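You operate a simulated robot arm through the tools that you are given. There is no shell and no other tool. Be economical: measure what you need, move in short steps, check, and stop when the job is done.

You are at the controls of a simulated two-armed robot. One attempt, no reset.

TASK
Ready the capper and cap the yellow jerrycan: latch locked, air on, selector on TIGHTEN.
Fine: lock the latch before the air goes on.

The check looks at the end state, three seconds after you hand in, the way a careful person would. Anything else that was tipped, shoved, dropped, spilled or broken makes it a failure. A push-on lid holds only when it is set on centred and level and pressed home; a screw cap is set on level and turned clockwise until tight.

THE ROBOT
Two 6-joint arms with two-finger parallel grippers on one trunk, on a base that drives. Base frame: it is fixed to the floor where the robot stands at the start and does not move with it; the origin is under the middle of the robot, x ahead of it, y to its left, z up. Units: m, degrees, N and s.
The left shoulder is at the start at [0.05, 0.17, 1.11], the right one opposite. Each reaches about 1.092 m from its shoulder. Places, roughly: capper air selector [0.9, 0, 1.1]; capper torque dial [0.8, 0, 1.1]; capper turn selector [0.8, -0.1, 1.1]; chuck latch [0.7, 0, 0.9]; grey jerrycan [0, -2.25, 0.25]; orange jerrycan [-0.5, -2.25, 0.25]; tall steel box [0.7, 0.1, 1]. Payload 1.57 kg a hand.
The TCP of each hand is the grasp point between the finger pads, 0.03 m short of the fingertips. In the tool frame z runs along the fingers and y along their closing line. The gripper opens to 0.08 m. The fingers are 0.017 m wide and 0.012 m thick; the gripper's body (0.04 by 0.082 m) begins 0.08 m behind the TCP.
Orientation is that of the tool frame in the base frame, as a unit quaternion [w, x, y, z]. With the fingers straight down and closing along the base's y, the tool's x points along the base's -x, its y along +y and its z along -z.

THE INTERFACE
- The arms move only by the tool apply_moves. It takes "left_plan", "right_plan" or both (then of equal length, played together; a hand with none holds still); each is a list of rows, each an object of numbers (a shift or turn left out is 0, a gripper value left out holds the last): "gripper": the gripper command, from -1 (fully open) to 1 (shut), values between in proportion; "tx", "ty", "tz": the shift along the tool's x, y, z in m; "ax", "ay", "az": the turn, a rotation vector about the tool's x, y, z in rad. In form: [{"gripper": .., "tx": .., "ty": .., "tz": .., "ax": .., "ay": .., "az": ..}, ...]. A call has 1 to 8 rows; each row is the pose to reach, as a shift and turn from the pose commanded when the call began, along the tool's axes at that moment. Each row takes 0.2 s and may step no farther than 0.05 m and 8.6 degrees from the row before; otherwise, or with a gripper value out of range, the whole call is refused. Where a pose cannot be reached the arm comes as near as it can. A force on the tool above 90 N (or 10 N above the force at the start of the call, whichever is more), or a blocked arm, ends the call early, and 0.2 s more pass. The fingers move at their own pace (about 0.072 m/s each) and stop on an object; they squeeze with about 21 N. The grip force told is the motor's: it shows also when the fingers shut on nothing. Time passes only in rows, and 0.2 s behind the last, so rows that repeat a pose let the fingers close. It gives the time, the measured TCP pose, the force on the tool (base axes), the opening and the grip force at its end, in the units of the frame above (readings bear some noise), with the torque about the TCP (base axes, N m) and any sound that the robot's microphone picked up.
- Cameras (640 x 400 px; columns grow to the right, rows downward): "scene" is now at [0.0383, 0.0132, 1.6774]; the picture's right is [0.15, -0.99, 0.00], its down [-0.75, -0.12, -0.65] and it looks along [0.64, 0.10, -0.76] (base axes); focal length 295 px, centre (320, 200). "left" rides on the left gripper at [0.072, 0.007, -0.122] in its tool frame; the picture's right is [-0.09, 1.00, 0.00], its down [-0.84, -0.08, -0.54] and it looks along [-0.54, -0.05, 0.84] (tool axes); focal length 238 px, centre (320, 200). "right" rides on the right gripper at [0.072, -0.007, -0.122] in its tool frame; the picture's right is [0.09, 1.00, 0.00], its down [-0.84, 0.08, -0.54] and it looks along [-0.54, 0.05, 0.84] (tool axes); focal length 238 px, centre (320, 200). There is no depth. A picture from a camera that has moved, and an enlarged one, comes with that camera's place and axes in the base frame and with its lens.
- camera(camera): a new picture of that camera. It takes no simulated time.
- slide_trunk(by): slides the trunk up (or, below 0, down) by that many m; the arms and the scene camera ride with it, the base frame stays. It gives what a move gives, with no picture.
- steer(legs): drives the robot by 1 to 6 legs, each [ahead, left, turn to the left] in m, m and degrees, along the robot's own axes; the way and the turn of a leg run together, so that a leg with both is an arc; at most 1.5 m and 180 degrees a leg. The arms and the cameras ride along, it lands a little off, and it stops where it bumps. It gives what a move gives.
- turn_head(pan, tilt): turns the head with the scene camera to pan (to the left, within 86 degrees either way) and tilt (down, from -29 to 69), counted from straight ahead of the robot. It gives what a move gives.
- close_up(camera, box): a new picture of the part [left, top, right, bottom] of that camera's present view, enlarged. It takes no simulated time.
- close_job(): hands the job in; it is judged then, once.

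Work in short steps. Places have to be worked out from the pictures, the camera data and where the tool is seen: move nearer, look again, correct. Check each grasp and each placing, and mend what went wrong. You have 120 turns and 108 pictures in all, those below and enlarged ones among them. Open the grippers and draw the arms clear of the work before you hand the job in, unless the task says otherwise; then end with one line.

The tools are called after "Call:" as a command line: name --argument value ..., lists and objects as JSON in quotes. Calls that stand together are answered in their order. apply_moves: Moves the arms, as the interface text tells. Its arguments: {"type":"object","properties":{"left_plan":{"type":"array"},"right_plan":{"type":"array"}},"required":[]} The other tools are called the same way: slide_trunk (by) slides the trunk up or down; steer (legs) drives the base; turn_head (pan, tilt) turns the head that bears the scene camera; camera (camera) takes a picture; close_up (camera, box) takes an enlarged picture of a part of a camera's view; close_job () hands the job in.

At the start:

```text
time: 0.0
left_ee_pos: [0.715, 0.328, 1.0005]
left_tool_rot: [0.0, -0.001, 1.0, 0.0]
left_wrist_force: [-0.3, 0.5, -0.4]
left_moment: [0.01, -0.02, -0.03]
left_grip_width: 0.0799
left_gripper_force: 0.0
right_ee_pos: [0.563, -0.2729, 1.0]
right_tool_rot: [0.0, 0.0, 1.0, 0.001]
right_wrist_force: [-0.3, -0.1, -0.7]
right_moment: [-0.01, -0.02, -0.05]
right_grip_width: 0.08
right_gripper_force: 0.1
trunk travel left (down, up): [-0.725, 0.245]
robot x, y, heading: [0.002, -0.001, 0.1]
head pan, tilt: [8.8, 49.4]
```

scene: 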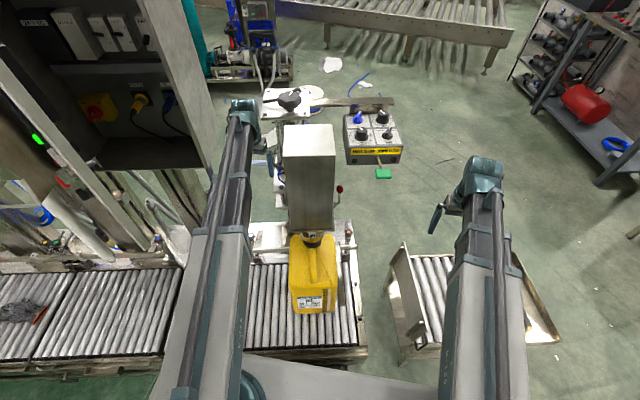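
right: 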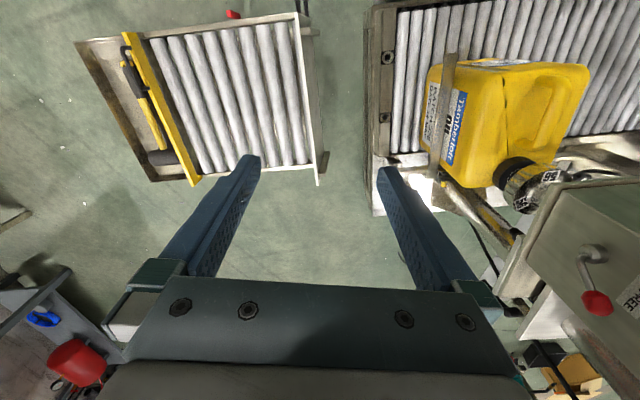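
left: 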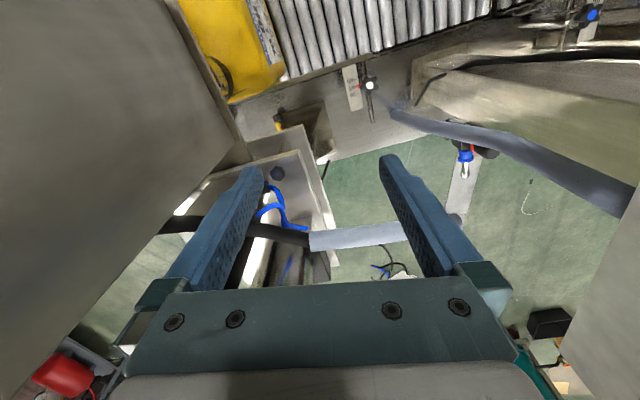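

The scene shows the control box (three knobs), the capper's steel box with a red-tipped lever on its right side, and the yellow jerrycan under the chuck. I enlarge both areas.

Call:
close_up --camera "scene" --box '[330, 80, 420, 180]'

Call:
close_up --camera "scene" --box '[250, 100, 410, 320]'

Call:
close_up --camera "right" --box '[420, 100, 640, 360]'

```text
4.00 times, centred on (375, 130) of scene
camera zoom: at [0.0383, 0.0132, 1.6774], right [0.15, -0.99, 0.0], down [-0.75, -0.12, -0.65], along [0.64, 0.1, -0.76], focal length 1180 px, centre (100, 480)
```

zoom: 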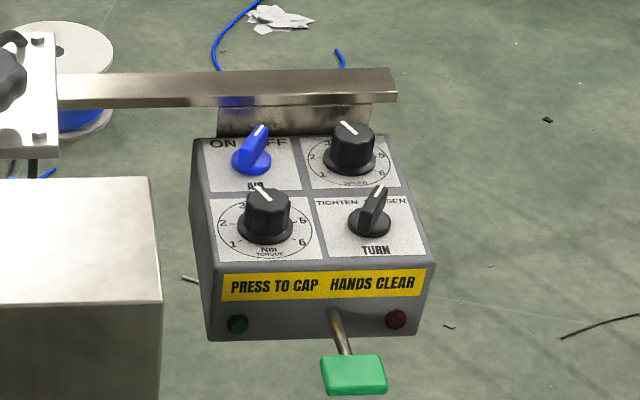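

```text
1.82 times, centred on (330, 210) of scene
camera zoom: at [0.0383, 0.0132, 1.6774], right [0.15, -0.99, 0.0], down [-0.75, -0.12, -0.65], along [0.64, 0.1, -0.76], focal length 536 px, centre (302, 182)
```

zoom: 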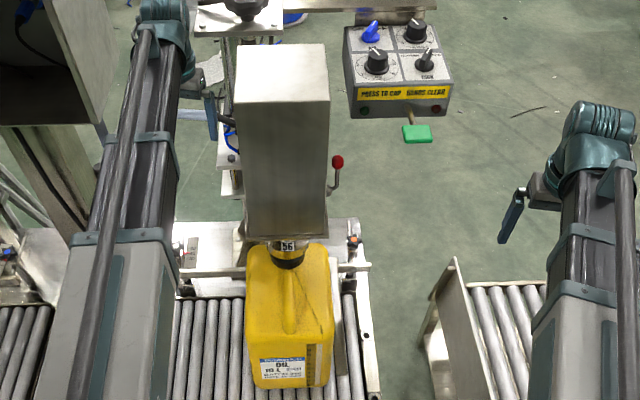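

```text
1.54 times, centred on (530, 230) of right
camera zoom: at [0.4917, -0.2786, 1.1221], right [-0.09, 1.0, 0.0], down [0.84, 0.08, 0.54], along [0.54, 0.05, -0.84], focal length 367 px, centre (-3, 154)
```

zoom: 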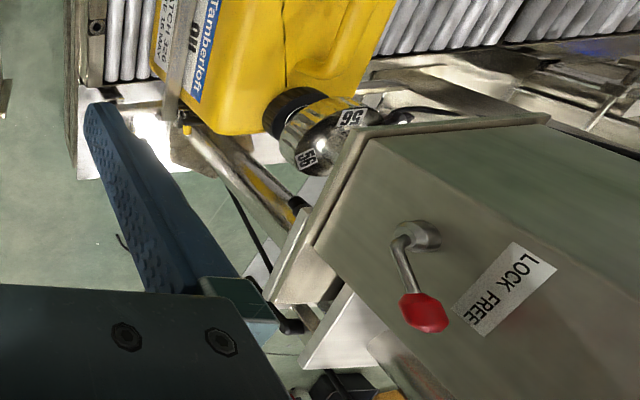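

I zoom harder on the knobs, the latch and the chuck/can.

Call:
close_up --camera "scene" --box '[345, 105, 405, 145]'

Call:
close_up --camera "scene" --box '[280, 215, 360, 275]'

Call:
close_up --camera "right" --box '[560, 220, 640, 330]'

Call:
close_up --camera "right" --box '[420, 60, 580, 220]'

```text
10.00 times, centred on (375, 125) of scene
camera zoom: at [0.0383, 0.0132, 1.6774], right [0.15, -0.99, 0.0], down [-0.75, -0.12, -0.65], along [0.64, 0.1, -0.76], focal length 2950 px, centre (-230, 950)
```

zoom: 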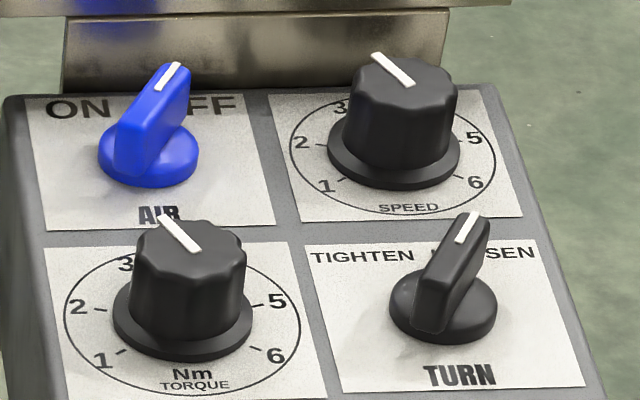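

```text
6.67 times, centred on (320, 245) of scene
camera zoom: at [0.0383, 0.0132, 1.6774], right [0.15, -0.99, 0.0], down [-0.75, -0.12, -0.65], along [0.64, 0.1, -0.76], focal length 1966 px, centre (320, -100)
```

zoom: 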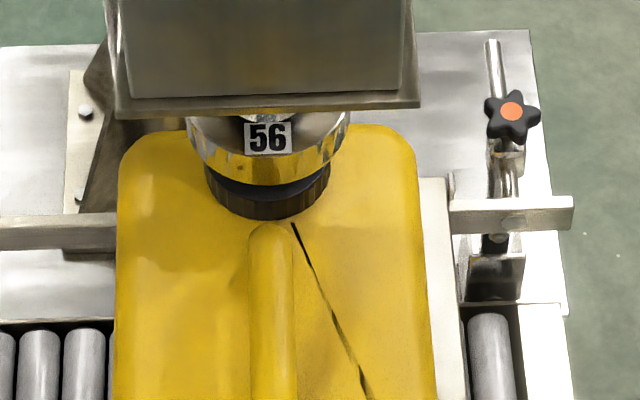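

```text
3.64 times, centred on (600, 275) of right
camera zoom: at [0.4917, -0.2786, 1.1221], right [-0.09, 1.0, 0.0], down [0.84, 0.08, 0.54], along [0.54, 0.05, -0.84], focal length 867 px, centre (-698, -73)
```

zoom: 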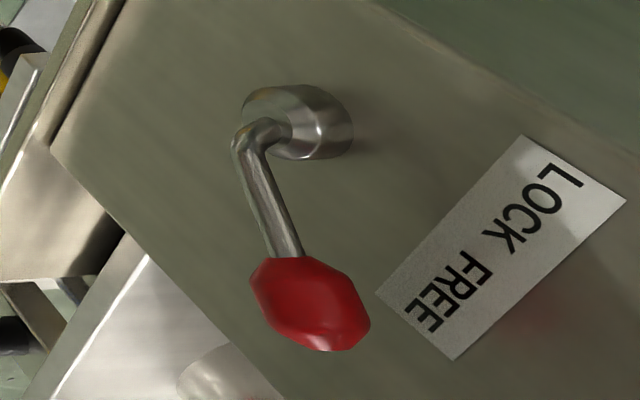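

```text
2.50 times, centred on (500, 140) of right
camera zoom: at [0.4917, -0.2786, 1.1221], right [-0.09, 1.0, 0.0], down [0.84, 0.08, 0.54], along [0.54, 0.05, -0.84], focal length 596 px, centre (-130, 350)
```

zoom: 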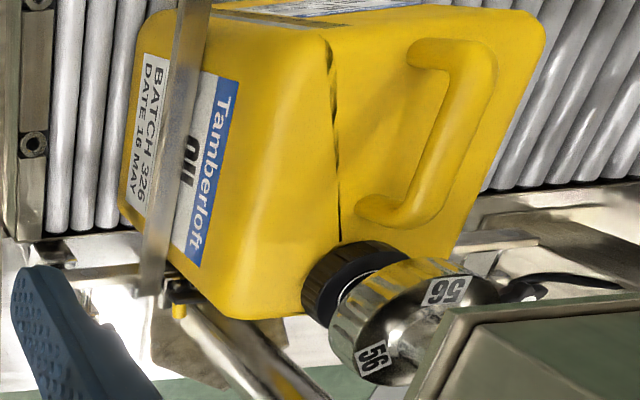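

Latch: pivot ≈[.667,.063,.919], red knob ≈[.70,.05,.962], leaning to FREE (+x); LOCK is at −x. Both selectors stand to the right (OFF / LOOSEN). I check the can label for a torque figure and the latch label once more.

Call:
close_up --camera "scene" --box '[280, 280, 350, 320]'

Call:
close_up --camera "scene" --box '[270, 110, 370, 240]'

```text
9.14 times, centred on (315, 300) of scene
camera zoom: at [0.0383, 0.0132, 1.6774], right [0.15, -0.99, 0.0], down [-0.75, -0.12, -0.65], along [0.64, 0.1, -0.76], focal length 2697 px, centre (366, -714)
```

zoom: 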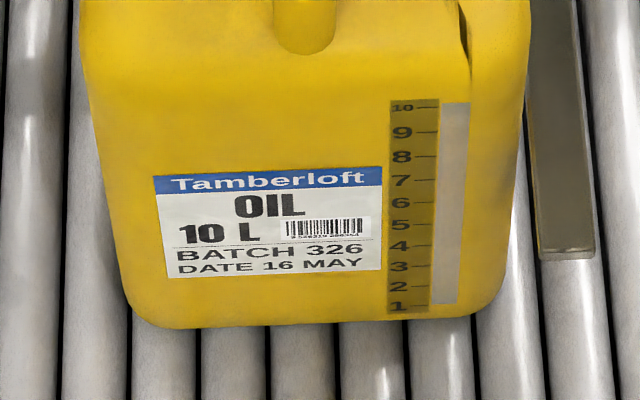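

```text
3.08 times, centred on (320, 175) of scene
camera zoom: at [0.0383, 0.0132, 1.6774], right [0.15, -0.99, 0.0], down [-0.75, -0.12, -0.65], along [0.64, 0.1, -0.76], focal length 908 px, centre (320, 277)
```

zoom: 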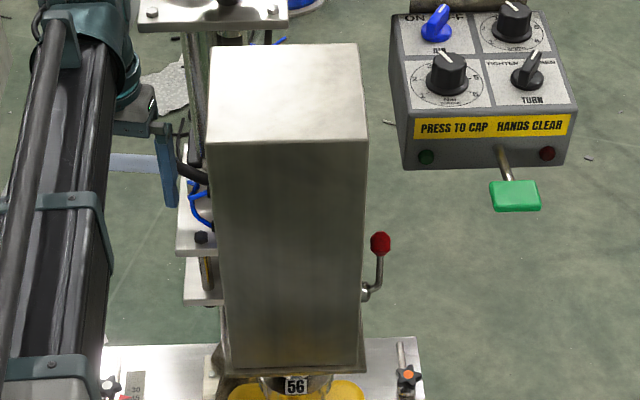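

No torque spec is asked for, so the torque stays put. I roll the right hand −90° (camera away from the box) in place so the fingers close along x.

Call:
apply_moves --right_plan '[{"az": -0.15}, {"az": -0.3}, {"az": -0.45}, {"az": -0.6}, {"az": -0.75}, {"az": -0.9}, {"az": -1.05}, {"az": -1.2}]'

Call:
apply_moves --right_plan '[{"az": -0.15}, {"az": -0.3}, {"az": -0.37}, {"az": -0.37, "gripper": -0.25}]'

Call:
apply_moves --right_plan '[{"ay": -0.14}, {"ay": -0.28}, {"ay": -0.42}, {"ay": -0.56}, {"ay": -0.7}, {"ay": -0.8}]'

```text
time: 1.8
left_ee_pos: [0.7149, 0.3271, 0.9993]
left_tool_rot: [-0.001, 0.0, 1.0, 0.0]
left_wrist_force: [0.2, 0.2, -0.1]
left_moment: [-0.01, -0.01, 0.02]
left_grip_width: 0.0801
left_gripper_force: 0.0
right_ee_pos: [0.5625, -0.2727, 0.9994]
right_tool_rot: [0.0, -0.566, 0.825, 0.0]
right_wrist_force: [0.1, 0.1, 0.4]
right_moment: [0.01, 0.01, -0.01]
right_grip_width: 0.0798
right_gripper_force: 0.1
trunk travel left (down, up): [-0.725, 0.245]
robot x, y, heading: [0.0029, 0.001, -0.2]
head pan, tilt: [8.8, 49.4]
```

```text
time: 2.8
left_ee_pos: [0.7158, 0.3275, 0.9987]
left_tool_rot: [0.0, 0.0, 1.0, 0.0]
left_wrist_force: [-0.3, 0.1, 0.3]
left_moment: [-0.01, -0.03, 0.0]
left_grip_width: 0.08
left_gripper_force: 0.1
right_ee_pos: [0.5617, -0.2718, 1.0005]
right_tool_rot: [0.001, -0.707, 0.707, 0.001]
right_wrist_force: [-0.4, 0.2, -0.4]
right_moment: [-0.01, -0.02, 0.03]
right_grip_width: 0.0502
right_gripper_force: 0.1
trunk travel left (down, up): [-0.725, 0.245]
robot x, y, heading: [0.0042, 0.0013, -0.4]
head pan, tilt: [8.8, 49.4]
```

```text
time: 4.2
left_ee_pos: [0.7149, 0.3268, 0.9997]
left_tool_rot: [0.0, 0.0, 1.0, 0.001]
left_wrist_force: [-0.2, -0.4, 0.5]
left_moment: [0.04, 0.0, 0.01]
left_grip_width: 0.08
left_gripper_force: 0.0
right_ee_pos: [0.5616, -0.2735, 1.0662]
right_tool_rot: [0.276, -0.651, 0.652, 0.275]
right_wrist_force: [-1.3, 0.2, -0.2]
right_moment: [0.0, 0.03, -0.03]
right_grip_width: 0.0501
right_gripper_force: 0.0
right hand out of reach, approached as far as the arm can: row 2, 3, 4, 5, 6
trunk travel left (down, up): [-0.725, 0.245]
robot x, y, heading: [-0.0027, -0.0008, 0.1]
head pan, tilt: [8.8, 49.4]
```

The hand is tilted about 46° toward the box though the arm was at a limit (z 1.066). I check the right camera view.

Call:
camera --camera "right"

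Call:
camera --camera "scene"

```text
95 pictures are left
camera right: at [0.5699, -0.4103, 1.1002], right [-1.0, -0.06, -0.07], down [-0.08, 0.19, 0.98], along [-0.05, 0.98, -0.2], focal length 238 px, centre (320, 200)
```

right: 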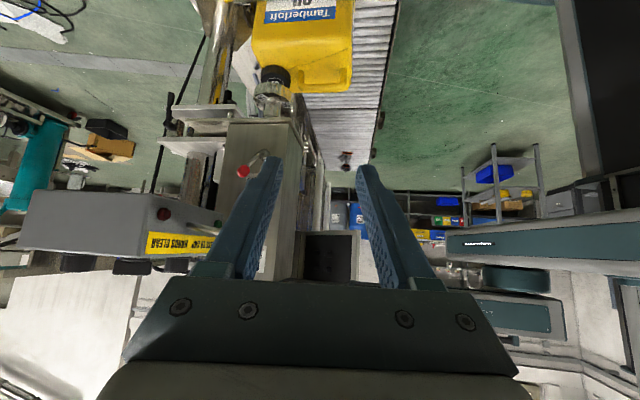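

```text
94 pictures are left
camera scene: at [0.0383, 0.013, 1.6774], right [0.15, -0.99, 0.0], down [-0.75, -0.12, -0.65], along [0.64, 0.1, -0.76], focal length 295 px, centre (320, 200)
```

scene: 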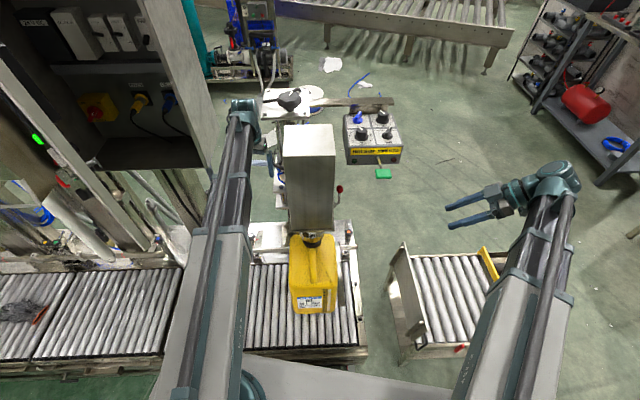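

The panel and green paddle (≈[.74,−.085,1.01]) are close to the knob, so I'll approach steeply: reduce tilt to ~29° and move to about [.70,−.06,1.12], above and in front of the knob.

Call:
apply_moves --right_plan '[{"ay": 0.1, "tx": -0.04, "ty": -0.02, "tz": 0.01}, {"ay": 0.2, "tx": -0.08, "ty": -0.045, "tz": 0.02}, {"ay": 0.3, "tx": -0.12, "ty": -0.07, "tz": 0.03}, {"ay": 0.3, "tx": -0.16, "ty": -0.095, "tz": 0.042}, {"ay": 0.3, "tx": -0.2, "ty": -0.12, "tz": 0.055}, {"ay": 0.3, "tx": -0.2345, "ty": -0.137, "tz": 0.069}]'

Call:
camera --camera "right"

Call:
camera --camera "scene"

```text
time: 5.6
left_ee_pos: [0.7156, 0.3218, 1.0007]
left_tool_rot: [0.0, 0.001, 1.0, 0.002]
left_wrist_force: [-0.1, -0.3, 0.0]
left_moment: [-0.02, 0.03, -0.03]
left_grip_width: 0.0801
left_gripper_force: 0.2
right_ee_pos: [0.6986, -0.0728, 1.0261]
right_tool_rot: [0.176, -0.683, 0.687, 0.174]
right_wrist_force: [-4.9, -35.8, -5.7]
right_moment: [2.36, -0.59, 1.33]
right_grip_width: 0.0542
right_gripper_force: 2.8
right hand out of reach, approached as far as the arm can: row 1, 2, 3, 4, 5, 6
trunk travel left (down, up): [-0.725, 0.245]
robot x, y, heading: [0.0007, 0.0002, 0.1]
head pan, tilt: [8.8, 49.4]
```

```text
93 pictures are left
camera right: at [0.7055, -0.1929, 1.0989], right [-1.0, -0.08, -0.04], down [-0.08, 0.48, 0.88], along [-0.05, 0.88, -0.48], focal length 238 px, centre (320, 200)
```

right: 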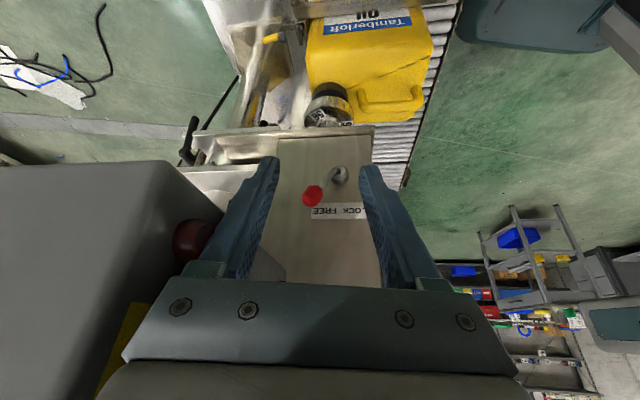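

```text
92 pictures are left
camera scene: at [0.0379, 0.0063, 1.6773], right [0.15, -0.99, 0.0], down [-0.75, -0.11, -0.65], along [0.64, 0.1, -0.76], focal length 295 px, centre (320, 200)
```

scene: 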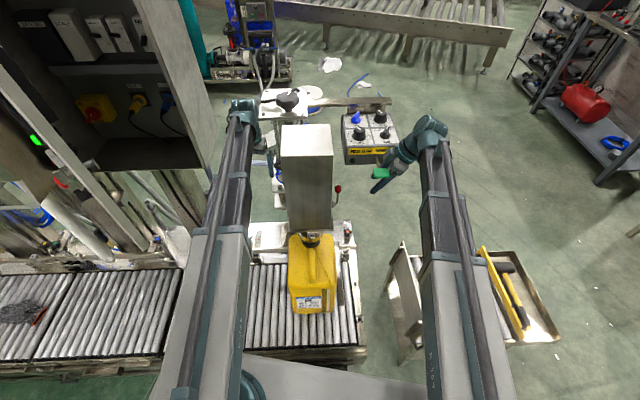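

The side of the hand pressed against the panel/paddle (36 N), so I back off at once toward −y and −x.

Call:
apply_moves --right_plan '[{"tx": 0.04, "ty": 0.005, "tz": -0.022}, {"tx": 0.08, "ty": 0.02, "tz": -0.044}, {"tx": 0.12, "ty": 0.05, "tz": -0.066}, {"tx": 0.14, "ty": 0.08, "tz": -0.077}]'

Call:
close_up --camera "scene" --box '[330, 80, 420, 200]'

Call:
camera --camera "right"

```text
refused: row 3 steps farther than a row can; nothing moved
```

```text
3.33 times, centred on (375, 140) of scene
camera zoom: at [0.0379, 0.0063, 1.6773], right [0.15, -0.99, 0.0], down [-0.75, -0.11, -0.65], along [0.64, 0.1, -0.76], focal length 983 px, centre (137, 400)
```

zoom: 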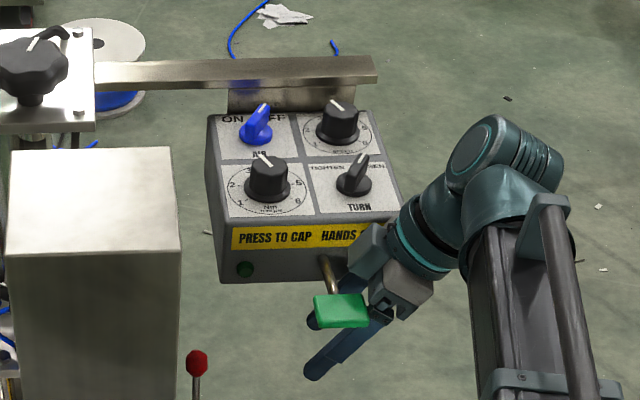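

```text
90 pictures are left
camera right: at [0.7055, -0.1929, 1.0989], right [-1.0, -0.08, -0.04], down [-0.08, 0.48, 0.88], along [-0.05, 0.88, -0.48], focal length 238 px, centre (320, 200)
```

right: 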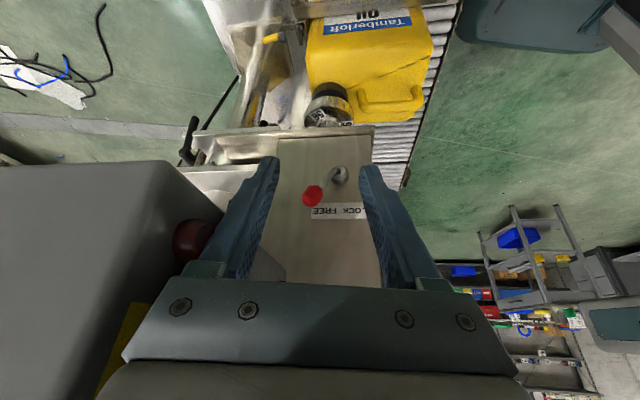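

Retry with smaller rows.

Call:
apply_moves --right_plan '[{"tx": 0.035, "ty": 0.01, "tz": -0.02}, {"tx": 0.07, "ty": 0.025, "tz": -0.038}, {"tx": 0.1, "ty": 0.05, "tz": -0.055}, {"tx": 0.13, "ty": 0.08, "tz": -0.07}, {"tx": 0.16, "ty": 0.1, "tz": -0.085}]'

Call:
close_up --camera "scene" --box '[310, 70, 490, 240]'

Call:
camera --camera "right"

```text
time: 6.8
left_ee_pos: [0.7143, 0.3272, 1.0011]
left_tool_rot: [0.0, 0.0, 1.0, 0.0]
left_wrist_force: [0.7, 0.0, 0.3]
left_moment: [-0.05, -0.01, 0.0]
left_grip_width: 0.0798
left_gripper_force: 0.0
right_ee_pos: [0.5976, -0.248, 1.0262]
right_tool_rot: [-0.175, 0.685, -0.685, -0.174]
right_wrist_force: [-0.2, 0.3, -1.3]
right_moment: [0.02, -0.04, -0.02]
right_grip_width: 0.0499
right_gripper_force: 0.2
right hand out of reach, approached as far as the arm can: row 5
trunk travel left (down, up): [-0.725, 0.245]
robot x, y, heading: [-0.0004, -0.0031, 0.1]
head pan, tilt: [8.8, 49.4]
```

```text
2.35 times, centred on (400, 155) of scene
camera zoom: at [0.0381, 0.0128, 1.6774], right [0.15, -0.99, 0.0], down [-0.75, -0.12, -0.65], along [0.64, 0.1, -0.76], focal length 694 px, centre (132, 306)
```

zoom: 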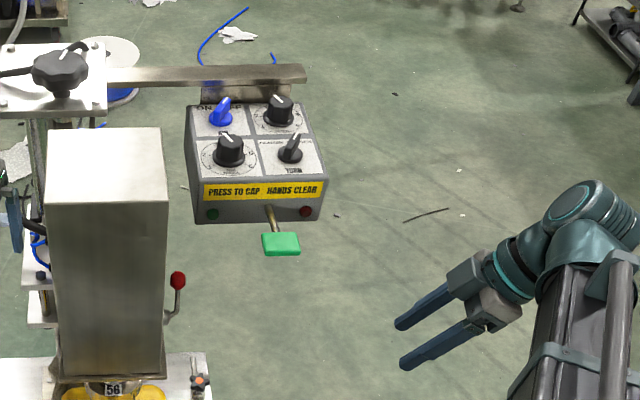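

```text
88 pictures are left
camera right: at [0.6047, -0.3686, 1.0996], right [-1.0, -0.08, -0.04], down [-0.08, 0.47, 0.88], along [-0.05, 0.88, -0.48], focal length 238 px, centre (320, 200)
```

right: 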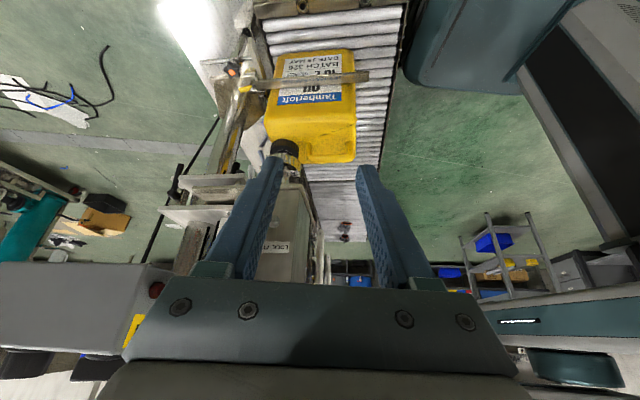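

Panel is unharmed. Its front face is near x≈.745 and the paddle near [.70,−.08,1.04], so the hand must come in steep, leaning back toward −x. I raise the trunk a bit for wrist reach, then reorient out here.

Call:
slide_trunk --by 0.1

Call:
apply_moves --right_plan '[{"ax": 0.1, "ay": 0.07, "az": -0.03}, {"ax": 0.2, "ay": 0.14, "az": -0.06}, {"ax": 0.3, "ay": 0.2, "az": -0.08}, {"ax": 0.35, "ay": 0.24, "az": -0.09}, {"ax": 0.35, "ay": 0.24, "az": -0.09}]'

```text
time: 8.1
left_ee_pos: [0.7153, 0.328, 1.0993]
left_tool_rot: [0.001, 0.0, 1.0, 0.0]
left_wrist_force: [0.3, 0.1, -0.3]
left_moment: [-0.03, 0.01, 0.03]
left_grip_width: 0.0802
left_gripper_force: 0.0
right_ee_pos: [0.5963, -0.2466, 1.1271]
right_tool_rot: [0.175, -0.685, 0.686, 0.174]
right_wrist_force: [0.2, 0.1, 0.1]
right_moment: [-0.02, 0.03, 0.03]
right_grip_width: 0.0502
right_gripper_force: 0.1
trunk travel left (down, up): [-0.825, 0.145]
robot x, y, heading: [0.0003, -0.0004, 0.2]
head pan, tilt: [8.8, 49.4]
```

```text
time: 9.3
left_ee_pos: [0.7143, 0.3275, 1.1003]
left_tool_rot: [0.0, -0.001, 1.0, 0.0]
left_wrist_force: [0.3, 0.3, 0.4]
left_moment: [-0.02, 0.0, 0.0]
left_grip_width: 0.0798
left_gripper_force: 0.0
right_ee_pos: [0.5972, -0.2463, 1.1204]
right_tool_rot: [-0.216, 0.69, -0.69, 0.038]
right_wrist_force: [-0.8, -0.1, 0.3]
right_moment: [0.0, -0.01, 0.01]
right_grip_width: 0.05
right_gripper_force: 0.1
right hand out of reach, approached as far as the arm can: row 1, 2, 3, 4, 5
trunk travel left (down, up): [-0.825, 0.145]
robot x, y, heading: [-0.0002, 0.0028, 0.1]
head pan, tilt: [8.8, 49.4]
```

Orientation is as planned (tool z ≈[.35,.25,−.90]). I move halfway toward the pre-approach point [.647,−.004,1.123].

Call:
apply_moves --right_plan '[{"tx": -0.039, "ty": -0.006, "tz": 0.012}, {"tx": -0.078, "ty": -0.012, "tz": 0.025}, {"tx": -0.117, "ty": -0.018, "tz": 0.037}]'

Call:
camera --camera "right"

```text
time: 10.1
left_ee_pos: [0.7147, 0.3279, 1.0993]
left_tool_rot: [0.0, 0.0, 1.0, -0.001]
left_wrist_force: [0.1, 0.5, 0.8]
left_moment: [0.03, 0.0, -0.03]
left_grip_width: 0.0798
left_gripper_force: 0.2
right_ee_pos: [0.6204, -0.1239, 1.1214]
right_tool_rot: [0.216, -0.689, 0.691, -0.037]
right_wrist_force: [0.2, 0.1, 0.1]
right_moment: [-0.01, 0.03, 0.0]
right_grip_width: 0.0499
right_gripper_force: 0.1
trunk travel left (down, up): [-0.825, 0.145]
robot x, y, heading: [0.0002, 0.0015, 0.1]
head pan, tilt: [8.8, 49.4]
```

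```text
87 pictures are left
camera right: at [0.5889, -0.2238, 1.2162], right [-0.93, -0.04, -0.37], down [-0.3, 0.68, 0.67], along [0.22, 0.73, -0.65], focal length 238 px, centre (320, 200)
```

right: 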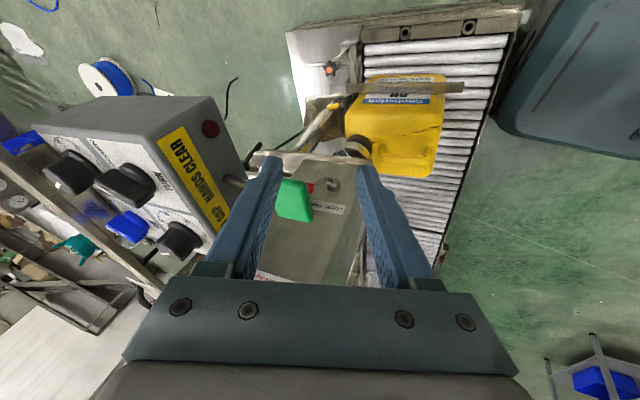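

Now the arm reaches well, but triangulating gives the paddle at ≈[.654,−.072,1.09], right on this path. I'll instead go in flat beneath the paddle: back off in −y, then pitch the hand to point along ≈[.5,.82,−.28] with fingers shut.

Call:
apply_moves --right_plan '[{"tx": 0.04, "ty": 0.006, "tz": -0.014}, {"tx": 0.08, "ty": 0.012, "tz": -0.028}, {"tx": 0.106, "ty": 0.015, "tz": -0.036, "gripper": 1}]'

Call:
apply_moves --right_plan '[{"ax": 0.0125, "ay": -0.1126, "az": 0.0774, "gripper": 1}, {"ax": 0.025, "ay": -0.2252, "az": 0.1548}, {"ax": 0.0375, "ay": -0.338, "az": 0.232}, {"ax": 0.05, "ay": -0.4505, "az": 0.3095}, {"ax": 0.0625, "ay": -0.563, "az": 0.387}, {"ax": 0.075, "ay": -0.676, "az": 0.464}, {"ax": 0.0875, "ay": -0.788, "az": 0.5416}, {"ax": 0.1, "ay": -0.901, "az": 0.619}]'

Call:
camera --camera "right"

Call:
camera --camera "scene"

```text
time: 10.9
left_ee_pos: [0.7148, 0.3273, 1.1009]
left_tool_rot: [0.0, 0.001, 1.0, 0.0]
left_wrist_force: [0.5, 0.1, -0.3]
left_moment: [-0.02, -0.01, 0.0]
left_grip_width: 0.0801
left_gripper_force: 0.0
right_ee_pos: [0.5977, -0.2348, 1.1199]
right_tool_rot: [0.216, -0.69, 0.69, -0.038]
right_wrist_force: [-0.1, 0.1, -1.0]
right_moment: [0.03, 0.03, -0.04]
right_grip_width: 0.0001
right_gripper_force: 3.3
trunk travel left (down, up): [-0.825, 0.145]
robot x, y, heading: [0.0018, 0.0032, -0.0]
head pan, tilt: [8.8, 49.4]
```

```text
time: 12.7
left_ee_pos: [0.715, 0.3267, 1.1009]
left_tool_rot: [0.0, 0.0, 1.0, 0.0]
left_wrist_force: [0.4, 1.0, -0.2]
left_moment: [-0.03, 0.0, 0.02]
left_grip_width: 0.08
left_gripper_force: 0.1
right_ee_pos: [0.5983, -0.2407, 1.2581]
right_tool_rot: [0.523, -0.391, 0.697, 0.294]
right_wrist_force: [0.6, -0.2, -1.0]
right_moment: [0.01, -0.05, 0.0]
right_grip_width: 0.0
right_gripper_force: 21.0
right hand out of reach, approached as far as the arm can: row 1, 2, 3, 4, 5, 6, 7, 8
trunk travel left (down, up): [-0.825, 0.145]
robot x, y, heading: [-0.0018, 0.0018, -0.1]
head pan, tilt: [8.8, 49.4]
```

```text
86 pictures are left
camera right: at [0.5337, -0.3599, 1.2237], right [-0.86, 0.5, -0.09], down [-0.21, -0.2, 0.96], along [0.46, 0.84, 0.28], focal length 238 px, centre (320, 200)
```

right: 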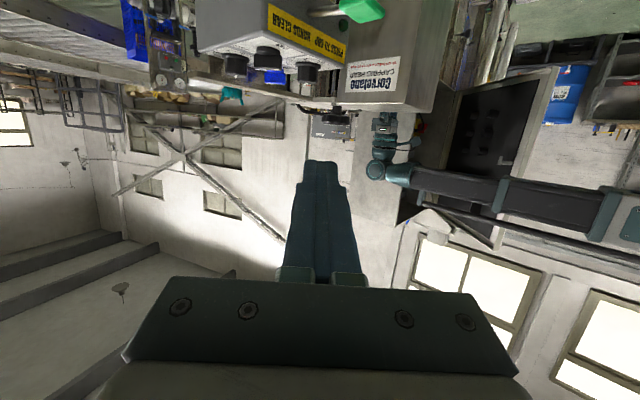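

```text
85 pictures are left
camera scene: at [0.0381, 0.0131, 1.7774], right [0.15, -0.99, 0.0], down [-0.75, -0.12, -0.65], along [0.64, 0.1, -0.76], focal length 295 px, centre (320, 200)
```

scene: 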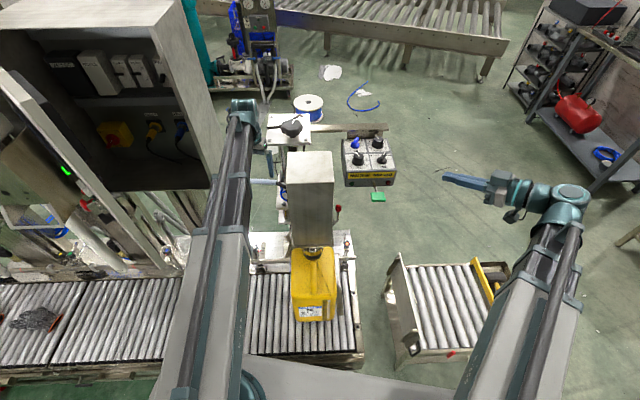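

The orientation needs the shoulder about level with the hand, so lowering the trunk ~0.3 m will bring it to the latch height. First I lift the left hand so it will not come down on anything.

Call:
apply_moves --left_plan '[{"tz": -0.05}, {"tz": -0.1}, {"tz": -0.15}, {"tz": -0.2}, {"tz": -0.25}, {"tz": -0.28}]'

Call:
camera --camera "left"

Call:
turn_head --pan -25 --tilt 55

Call:
camera --camera "scene"

```text
time: 14.1
left_ee_pos: [0.721, 0.3171, 1.1007]
left_tool_rot: [0.0, 0.0, 1.0, 0.0]
left_wrist_force: [0.0, 0.2, 0.5]
left_moment: [0.03, 0.02, 0.0]
left_grip_width: 0.0799
left_gripper_force: 0.0
left hand out of reach, approached as far as the arm can: row 1, 2, 3, 4, 5, 6
right_ee_pos: [0.5989, -0.2409, 1.2568]
right_tool_rot: [0.522, -0.392, 0.698, 0.293]
right_wrist_force: [0.3, -0.2, 0.3]
right_moment: [0.02, -0.02, 0.02]
right_grip_width: 0.0
right_gripper_force: 21.3
trunk travel left (down, up): [-0.825, 0.145]
robot x, y, heading: [-0.0011, 0.0037, 0.1]
head pan, tilt: [8.8, 49.4]
```

```text
84 pictures are left
camera left: at [0.6488, 0.3244, 1.2211], right [0.09, 1.0, 0.0], down [0.84, -0.08, 0.54], along [0.54, -0.05, -0.84], focal length 238 px, centre (320, 200)
```

left: 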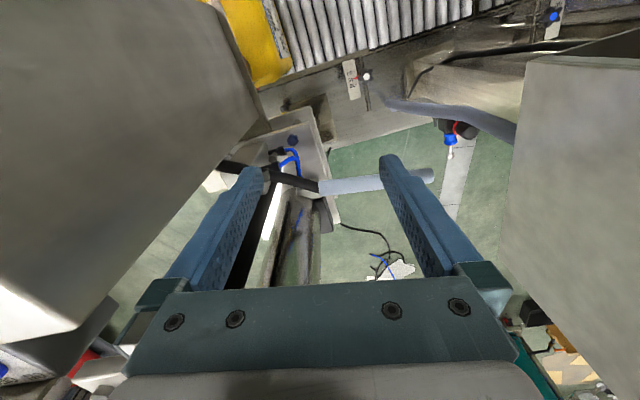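

```text
time: 15.1
left_ee_pos: [0.7213, 0.3179, 1.099]
left_tool_rot: [-0.001, 0.001, 1.0, 0.0]
left_wrist_force: [0.1, 0.4, 0.2]
left_moment: [-0.04, 0.01, 0.01]
left_grip_width: 0.08
left_gripper_force: 0.1
right_ee_pos: [0.5982, -0.24, 1.2586]
right_tool_rot: [0.523, -0.392, 0.698, 0.293]
right_wrist_force: [1.0, 0.2, 0.8]
right_moment: [0.0, -0.01, 0.02]
right_grip_width: 0.0
right_gripper_force: 21.3
trunk travel left (down, up): [-0.825, 0.145]
robot x, y, heading: [0.0004, 0.0016, -0.0]
head pan, tilt: [-25.0, 55.0]
```

```text
83 pictures are left
camera scene: at [0.027, -0.0291, 1.7701], right [-0.42, -0.91, 0.0], down [-0.74, 0.35, -0.57], along [0.52, -0.24, -0.82], focal length 295 px, centre (320, 200)
```

scene: 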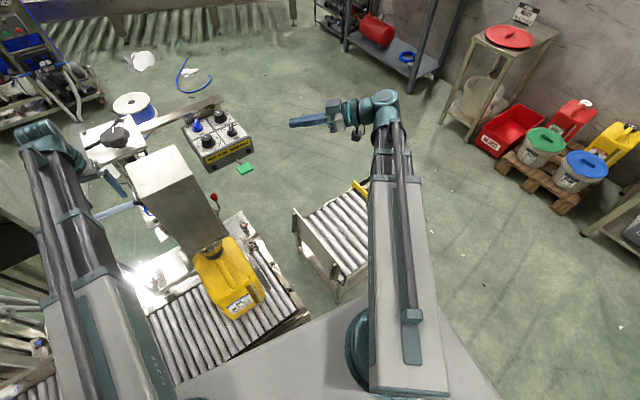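

Heights seem tied to the trunk: upward motion isn't available. I test whether the right hand can move downward (0.06 m) on its own.

Call:
apply_moves --right_plan '[{"tx": 0.03}, {"tx": 0.06}]'

```text
time: 15.7
left_ee_pos: [0.7204, 0.3185, 1.0987]
left_tool_rot: [0.0, 0.0, 1.0, 0.0]
left_wrist_force: [0.2, 0.0, -0.2]
left_moment: [0.05, 0.01, -0.01]
left_grip_width: 0.0799
left_gripper_force: 0.1
right_ee_pos: [0.5918, -0.2491, 1.257]
right_tool_rot: [0.523, -0.391, 0.698, 0.293]
right_wrist_force: [0.5, 0.6, -0.7]
right_moment: [0.0, 0.01, -0.04]
right_grip_width: 0.0
right_gripper_force: 20.9
right hand out of reach, approached as far as the arm can: row 1, 2
trunk travel left (down, up): [-0.825, 0.145]
robot x, y, heading: [0.0025, -0.0029, -0.1]
head pan, tilt: [-25.0, 55.0]
```

Confirmed: the arms are SCARA-like, with height set only by the trunk (and tilt). Before lowering I must see what lies under the left hand and arm.

Call:
turn_head --pan 30 --tilt 50

Call:
camera --camera "scene"

Call:
close_up --camera "left" --box '[160, 0, 560, 300]'

```text
time: 17.0
left_ee_pos: [0.7209, 0.3176, 1.1002]
left_tool_rot: [0.0, 0.001, 1.0, 0.0]
left_wrist_force: [-0.6, 0.1, -0.5]
left_moment: [-0.02, 0.01, 0.04]
left_grip_width: 0.0798
left_gripper_force: 0.1
right_ee_pos: [0.5927, -0.2489, 1.2594]
right_tool_rot: [0.523, -0.391, 0.698, 0.293]
right_wrist_force: [0.0, 0.7, -0.4]
right_moment: [-0.01, -0.02, -0.01]
right_grip_width: 0.0
right_gripper_force: 20.6
trunk travel left (down, up): [-0.825, 0.145]
robot x, y, heading: [-0.0008, -0.0014, 0.1]
head pan, tilt: [30.0, 50.0]
```

```text
82 pictures are left
camera scene: at [0.0284, 0.0397, 1.7766], right [0.5, -0.87, 0.0], down [-0.66, -0.38, -0.64], along [0.56, 0.32, -0.77], focal length 295 px, centre (320, 200)
```

scene: 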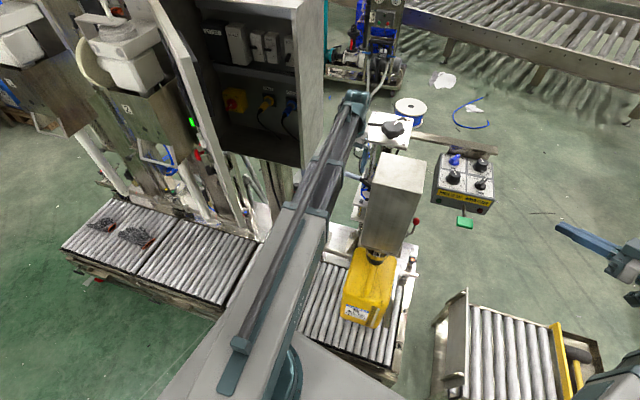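

```text
1.33 times, centred on (360, 150) of left
camera zoom: at [0.6484, 0.3249, 1.2212], right [0.09, 1.0, 0.0], down [0.84, -0.08, 0.54], along [0.54, -0.05, -0.84], focal length 318 px, centre (267, 267)
```

zoom: 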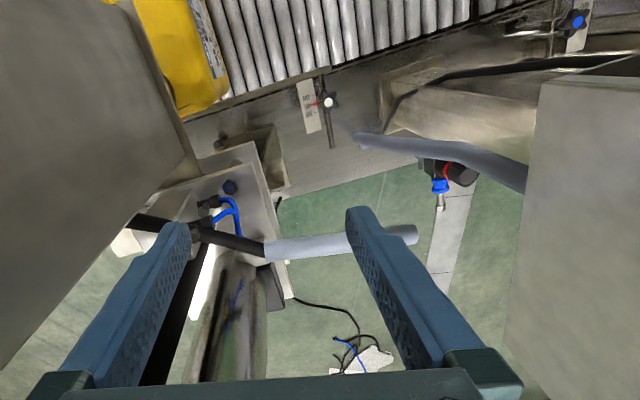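

The arms telescope (beam with inner rods). I retract the left hand back over the conveyor at the present height.

Call:
apply_moves --left_plan '[{"tx": 0.043, "ty": -0.006}, {"tx": 0.086, "ty": -0.012}, {"tx": 0.129, "ty": -0.018}, {"tx": 0.172, "ty": -0.024}, {"tx": 0.215, "ty": -0.03}, {"tx": 0.258, "ty": -0.035}, {"tx": 0.3, "ty": -0.038}]'

Call:
apply_moves --left_plan '[{"ay": -0.15}, {"ay": -0.3}, {"ay": -0.45}, {"ay": -0.6}, {"ay": -0.75}, {"ay": -0.9}, {"ay": -1.05}, {"ay": -1.2}]'

Call:
camera --camera "scene"

```text
time: 18.6
left_ee_pos: [0.4393, 0.2935, 1.1004]
left_tool_rot: [-0.001, -0.001, 1.0, -0.001]
left_wrist_force: [0.0, 1.0, -0.3]
left_moment: [-0.02, 0.03, 0.0]
left_grip_width: 0.0798
left_gripper_force: 0.1
left hand out of reach, approached as far as the arm can: row 1, 2, 3, 4, 5, 6, 7
right_ee_pos: [0.5932, -0.2488, 1.2577]
right_tool_rot: [0.523, -0.392, 0.697, 0.294]
right_wrist_force: [0.6, -0.9, -0.5]
right_moment: [0.01, 0.01, 0.0]
right_grip_width: 0.0
right_gripper_force: 20.5
trunk travel left (down, up): [-0.825, 0.145]
robot x, y, heading: [-0.0008, -0.0019, 0.0]
head pan, tilt: [30.0, 50.0]
```

```text
time: 20.4
left_ee_pos: [0.5835, 0.4112, 1.2393]
left_tool_rot: [0.563, 0.001, 0.826, -0.001]
left_wrist_force: [0.5, -0.5, -0.1]
left_moment: [0.01, -0.05, 0.01]
left_grip_width: 0.08
left_gripper_force: 0.1
left hand out of reach, approached as far as the arm can: row 1, 2, 3, 4, 5, 6, 7, 8
right_ee_pos: [0.5912, -0.2495, 1.2574]
right_tool_rot: [0.523, -0.392, 0.698, 0.294]
right_wrist_force: [-1.1, 0.1, 0.1]
right_moment: [-0.03, -0.03, -0.02]
right_grip_width: 0.0003
right_gripper_force: 21.3
trunk travel left (down, up): [-0.825, 0.145]
robot x, y, heading: [-0.0019, 0.001, 0.1]
head pan, tilt: [30.0, 50.0]
```

```text
80 pictures are left
camera scene: at [0.0279, 0.0403, 1.7766], right [0.5, -0.87, 0.0], down [-0.66, -0.38, -0.64], along [0.56, 0.32, -0.77], focal length 295 px, centre (320, 200)
```

scene: 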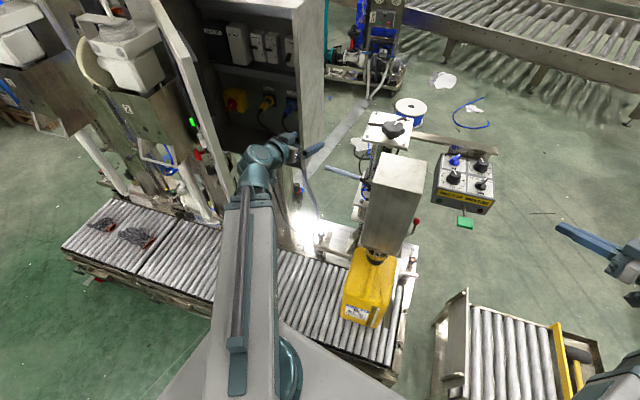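

Left arm is short now but its fingers point near the cabinet. I shift it toward −y a bit for clearance, and look.

Call:
apply_moves --left_plan '[{"ty": -0.04}, {"ty": -0.08}, {"ty": -0.12}]'

Call:
camera --camera "scene"

Call:
camera --camera "left"

```text
time: 21.2
left_ee_pos: [0.637, 0.3101, 1.2391]
left_tool_rot: [0.563, 0.0, 0.826, 0.0]
left_wrist_force: [-0.1, -0.4, 0.2]
left_moment: [-0.01, 0.01, -0.02]
left_grip_width: 0.08
left_gripper_force: 0.0
left hand out of reach, approached as far as the arm can: row 1, 2, 3
right_ee_pos: [0.5933, -0.2506, 1.2575]
right_tool_rot: [0.523, -0.391, 0.698, 0.294]
right_wrist_force: [0.0, 0.3, 0.3]
right_moment: [0.01, 0.01, 0.03]
right_grip_width: 0.0
right_gripper_force: 21.0
trunk travel left (down, up): [-0.825, 0.145]
robot x, y, heading: [-0.0033, 0.0011, 0.2]
head pan, tilt: [30.0, 50.0]
```

```text
79 pictures are left
camera scene: at [0.0285, 0.039, 1.7766], right [0.5, -0.87, 0.0], down [-0.66, -0.38, -0.64], along [0.56, 0.32, -0.77], focal length 295 px, centre (320, 200)
```

scene: 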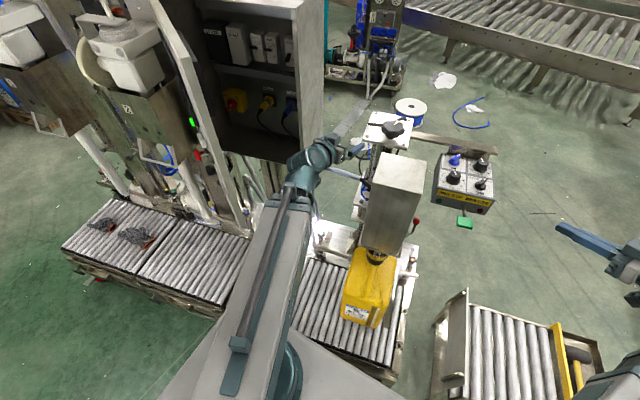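

```text
78 pictures are left
camera left: at [0.4982, 0.3164, 1.2166], right [0.03, 1.0, 0.09], down [-0.2, -0.08, 0.98], along [0.98, -0.05, 0.2], focal length 238 px, centre (320, 200)
```

left: 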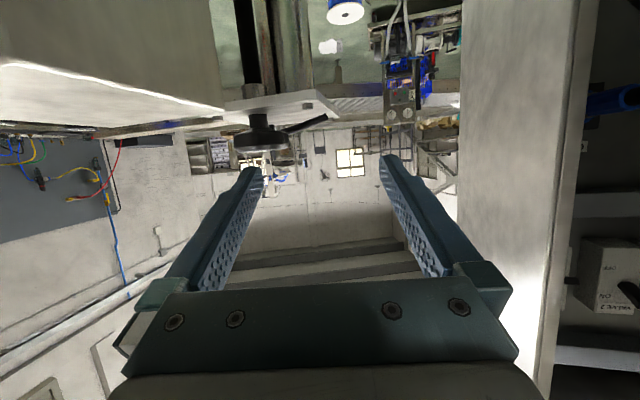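

The left hand is about mid-gap between box and cabinet. I lower the trunk in two stages, checking forces.

Call:
slide_trunk --by -0.18

Call:
camera --camera "left"

Call:
turn_head --pan 0 --tilt 50

Call:
camera --camera "scene"

```text
time: 23.2
left_ee_pos: [0.6374, 0.3107, 1.06]
left_tool_rot: [0.564, 0.0, 0.826, 0.0]
left_wrist_force: [0.0, -1.3, 0.2]
left_moment: [0.02, -0.02, 0.01]
left_grip_width: 0.0801
left_gripper_force: 0.0
right_ee_pos: [0.5916, -0.2493, 1.0783]
right_tool_rot: [0.523, -0.392, 0.698, 0.294]
right_wrist_force: [0.2, 0.4, 0.8]
right_moment: [0.0, 0.03, 0.0]
right_grip_width: 0.0
right_gripper_force: 20.8
trunk travel left (down, up): [-0.645, 0.325]
robot x, y, heading: [0.002, -0.0028, -0.0]
head pan, tilt: [30.0, 50.0]
```

```text
77 pictures are left
camera left: at [0.4979, 0.3171, 1.0366], right [0.03, 1.0, 0.09], down [-0.2, -0.08, 0.98], along [0.98, -0.05, 0.2], focal length 238 px, centre (320, 200)
```

left: 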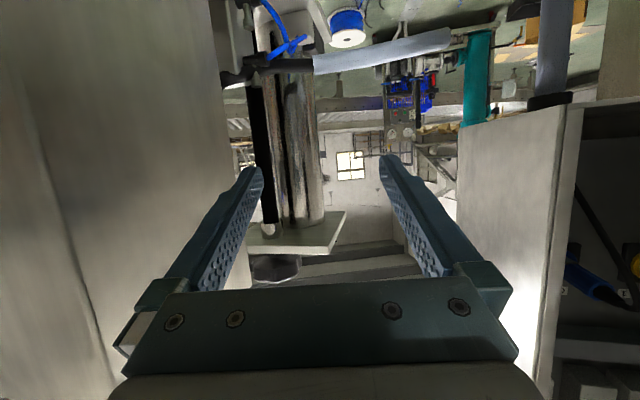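

```text
time: 24.1
left_ee_pos: [0.6376, 0.3104, 1.06]
left_tool_rot: [0.563, 0.0, 0.826, 0.0]
left_wrist_force: [0.2, 0.4, -0.3]
left_moment: [-0.02, 0.01, 0.0]
left_grip_width: 0.0798
left_gripper_force: 0.0
right_ee_pos: [0.593, -0.2495, 1.0768]
right_tool_rot: [0.523, -0.392, 0.698, 0.294]
right_wrist_force: [0.3, -1.1, 0.0]
right_moment: [0.0, 0.01, -0.01]
right_grip_width: 0.0002
right_gripper_force: 20.0
trunk travel left (down, up): [-0.645, 0.325]
robot x, y, heading: [-0.0016, -0.0022, -0.1]
head pan, tilt: [0.0, 50.0]
```

```text
76 pictures are left
camera scene: at [0.0386, 0.0014, 1.5966], right [0.0, -1.0, 0.0], down [-0.77, 0.0, -0.64], along [0.64, 0.0, -0.77], focal length 295 px, centre (320, 200)
```

scene: 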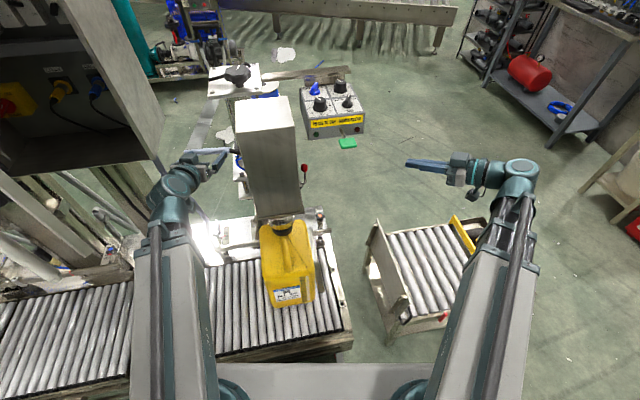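

All clear so far. Lower another 0.115 so the right hand is at latch-knob height.

Call:
slide_trunk --by -0.115

Call:
camera --camera "right"

Call:
close_up --camera "scene" --box '[270, 60, 430, 240]'

```text
time: 25.6
left_ee_pos: [0.6381, 0.3115, 0.9452]
left_tool_rot: [0.564, 0.0, 0.826, 0.0]
left_wrist_force: [-0.6, 0.7, 0.6]
left_moment: [0.0, -0.03, -0.02]
left_grip_width: 0.0802
left_gripper_force: 0.0
right_ee_pos: [0.5921, -0.2491, 0.9634]
right_tool_rot: [0.523, -0.391, 0.698, 0.293]
right_wrist_force: [1.1, -0.7, 0.0]
right_moment: [0.03, -0.01, 0.03]
right_grip_width: 0.0002
right_gripper_force: 21.1
trunk travel left (down, up): [-0.53, 0.44]
robot x, y, heading: [-0.0015, -0.0006, 0.2]
head pan, tilt: [0.0, 50.0]
```

```text
75 pictures are left
camera right: at [0.5278, -0.3693, 0.9287], right [-0.86, 0.5, -0.09], down [-0.21, -0.2, 0.96], along [0.46, 0.84, 0.28], focal length 238 px, centre (320, 200)
```

right: 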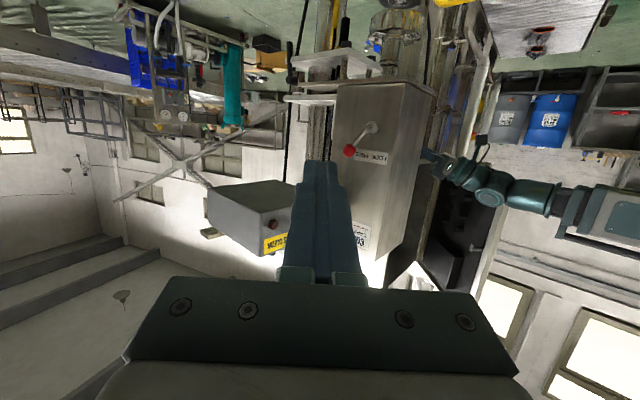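

```text
2.22 times, centred on (350, 150) of scene
camera zoom: at [0.0385, 0.0013, 1.4816], right [0.0, -1.0, 0.0], down [-0.77, 0.0, -0.64], along [0.64, 0.0, -0.77], focal length 656 px, centre (253, 311)
```

zoom: 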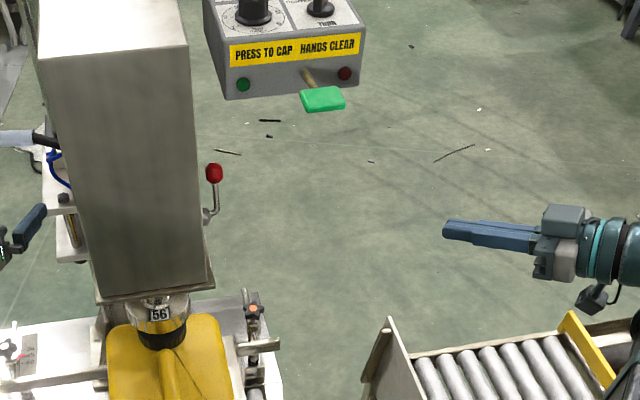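

Knob refined to ≈[.705,.051,.958]; paddle ≈[.654,−.073,1.09] will be well above the hand. I move horizontally to a staging spot [.669,−.087].

Call:
apply_moves --right_plan '[{"tx": -0.0125, "ty": 0.0047, "tz": 0.043}, {"tx": -0.025, "ty": 0.0093, "tz": 0.086}, {"tx": -0.0375, "ty": 0.014, "tz": 0.128}, {"tx": -0.05, "ty": 0.0186, "tz": 0.171}]'

Call:
camera --camera "right"

Call:
close_up --camera "scene" --box '[270, 60, 430, 240]'

```text
time: 26.6
left_ee_pos: [0.6389, 0.3098, 0.9459]
left_tool_rot: [0.564, 0.0, 0.826, 0.0]
left_wrist_force: [-0.4, -0.1, 0.9]
left_moment: [0.0, -0.02, 0.01]
left_grip_width: 0.08
left_gripper_force: 0.0
right_ee_pos: [0.6672, -0.0847, 0.9633]
right_tool_rot: [0.523, -0.391, 0.698, 0.293]
right_wrist_force: [0.6, 0.3, -1.0]
right_moment: [-0.02, -0.04, -0.02]
right_grip_width: 0.0001
right_gripper_force: 21.3
trunk travel left (down, up): [-0.53, 0.44]
robot x, y, heading: [0.0009, -0.0011, 0.3]
head pan, tilt: [0.0, 50.0]
```

```text
73 pictures are left
camera right: at [0.603, -0.2069, 0.9284], right [-0.86, 0.5, -0.09], down [-0.21, -0.2, 0.96], along [0.46, 0.84, 0.28], focal length 238 px, centre (320, 200)
```

right: 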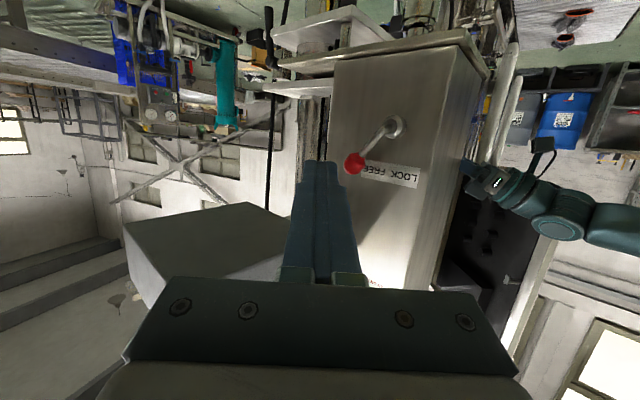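

```text
2.22 times, centred on (350, 150) of scene
camera zoom: at [0.0386, 0.0013, 1.4816], right [0.0, -1.0, 0.0], down [-0.77, 0.0, -0.64], along [0.64, 0.0, -0.77], focal length 656 px, centre (253, 311)
```

zoom: 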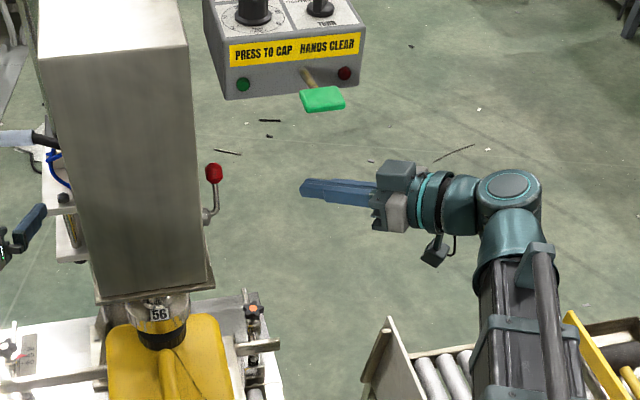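

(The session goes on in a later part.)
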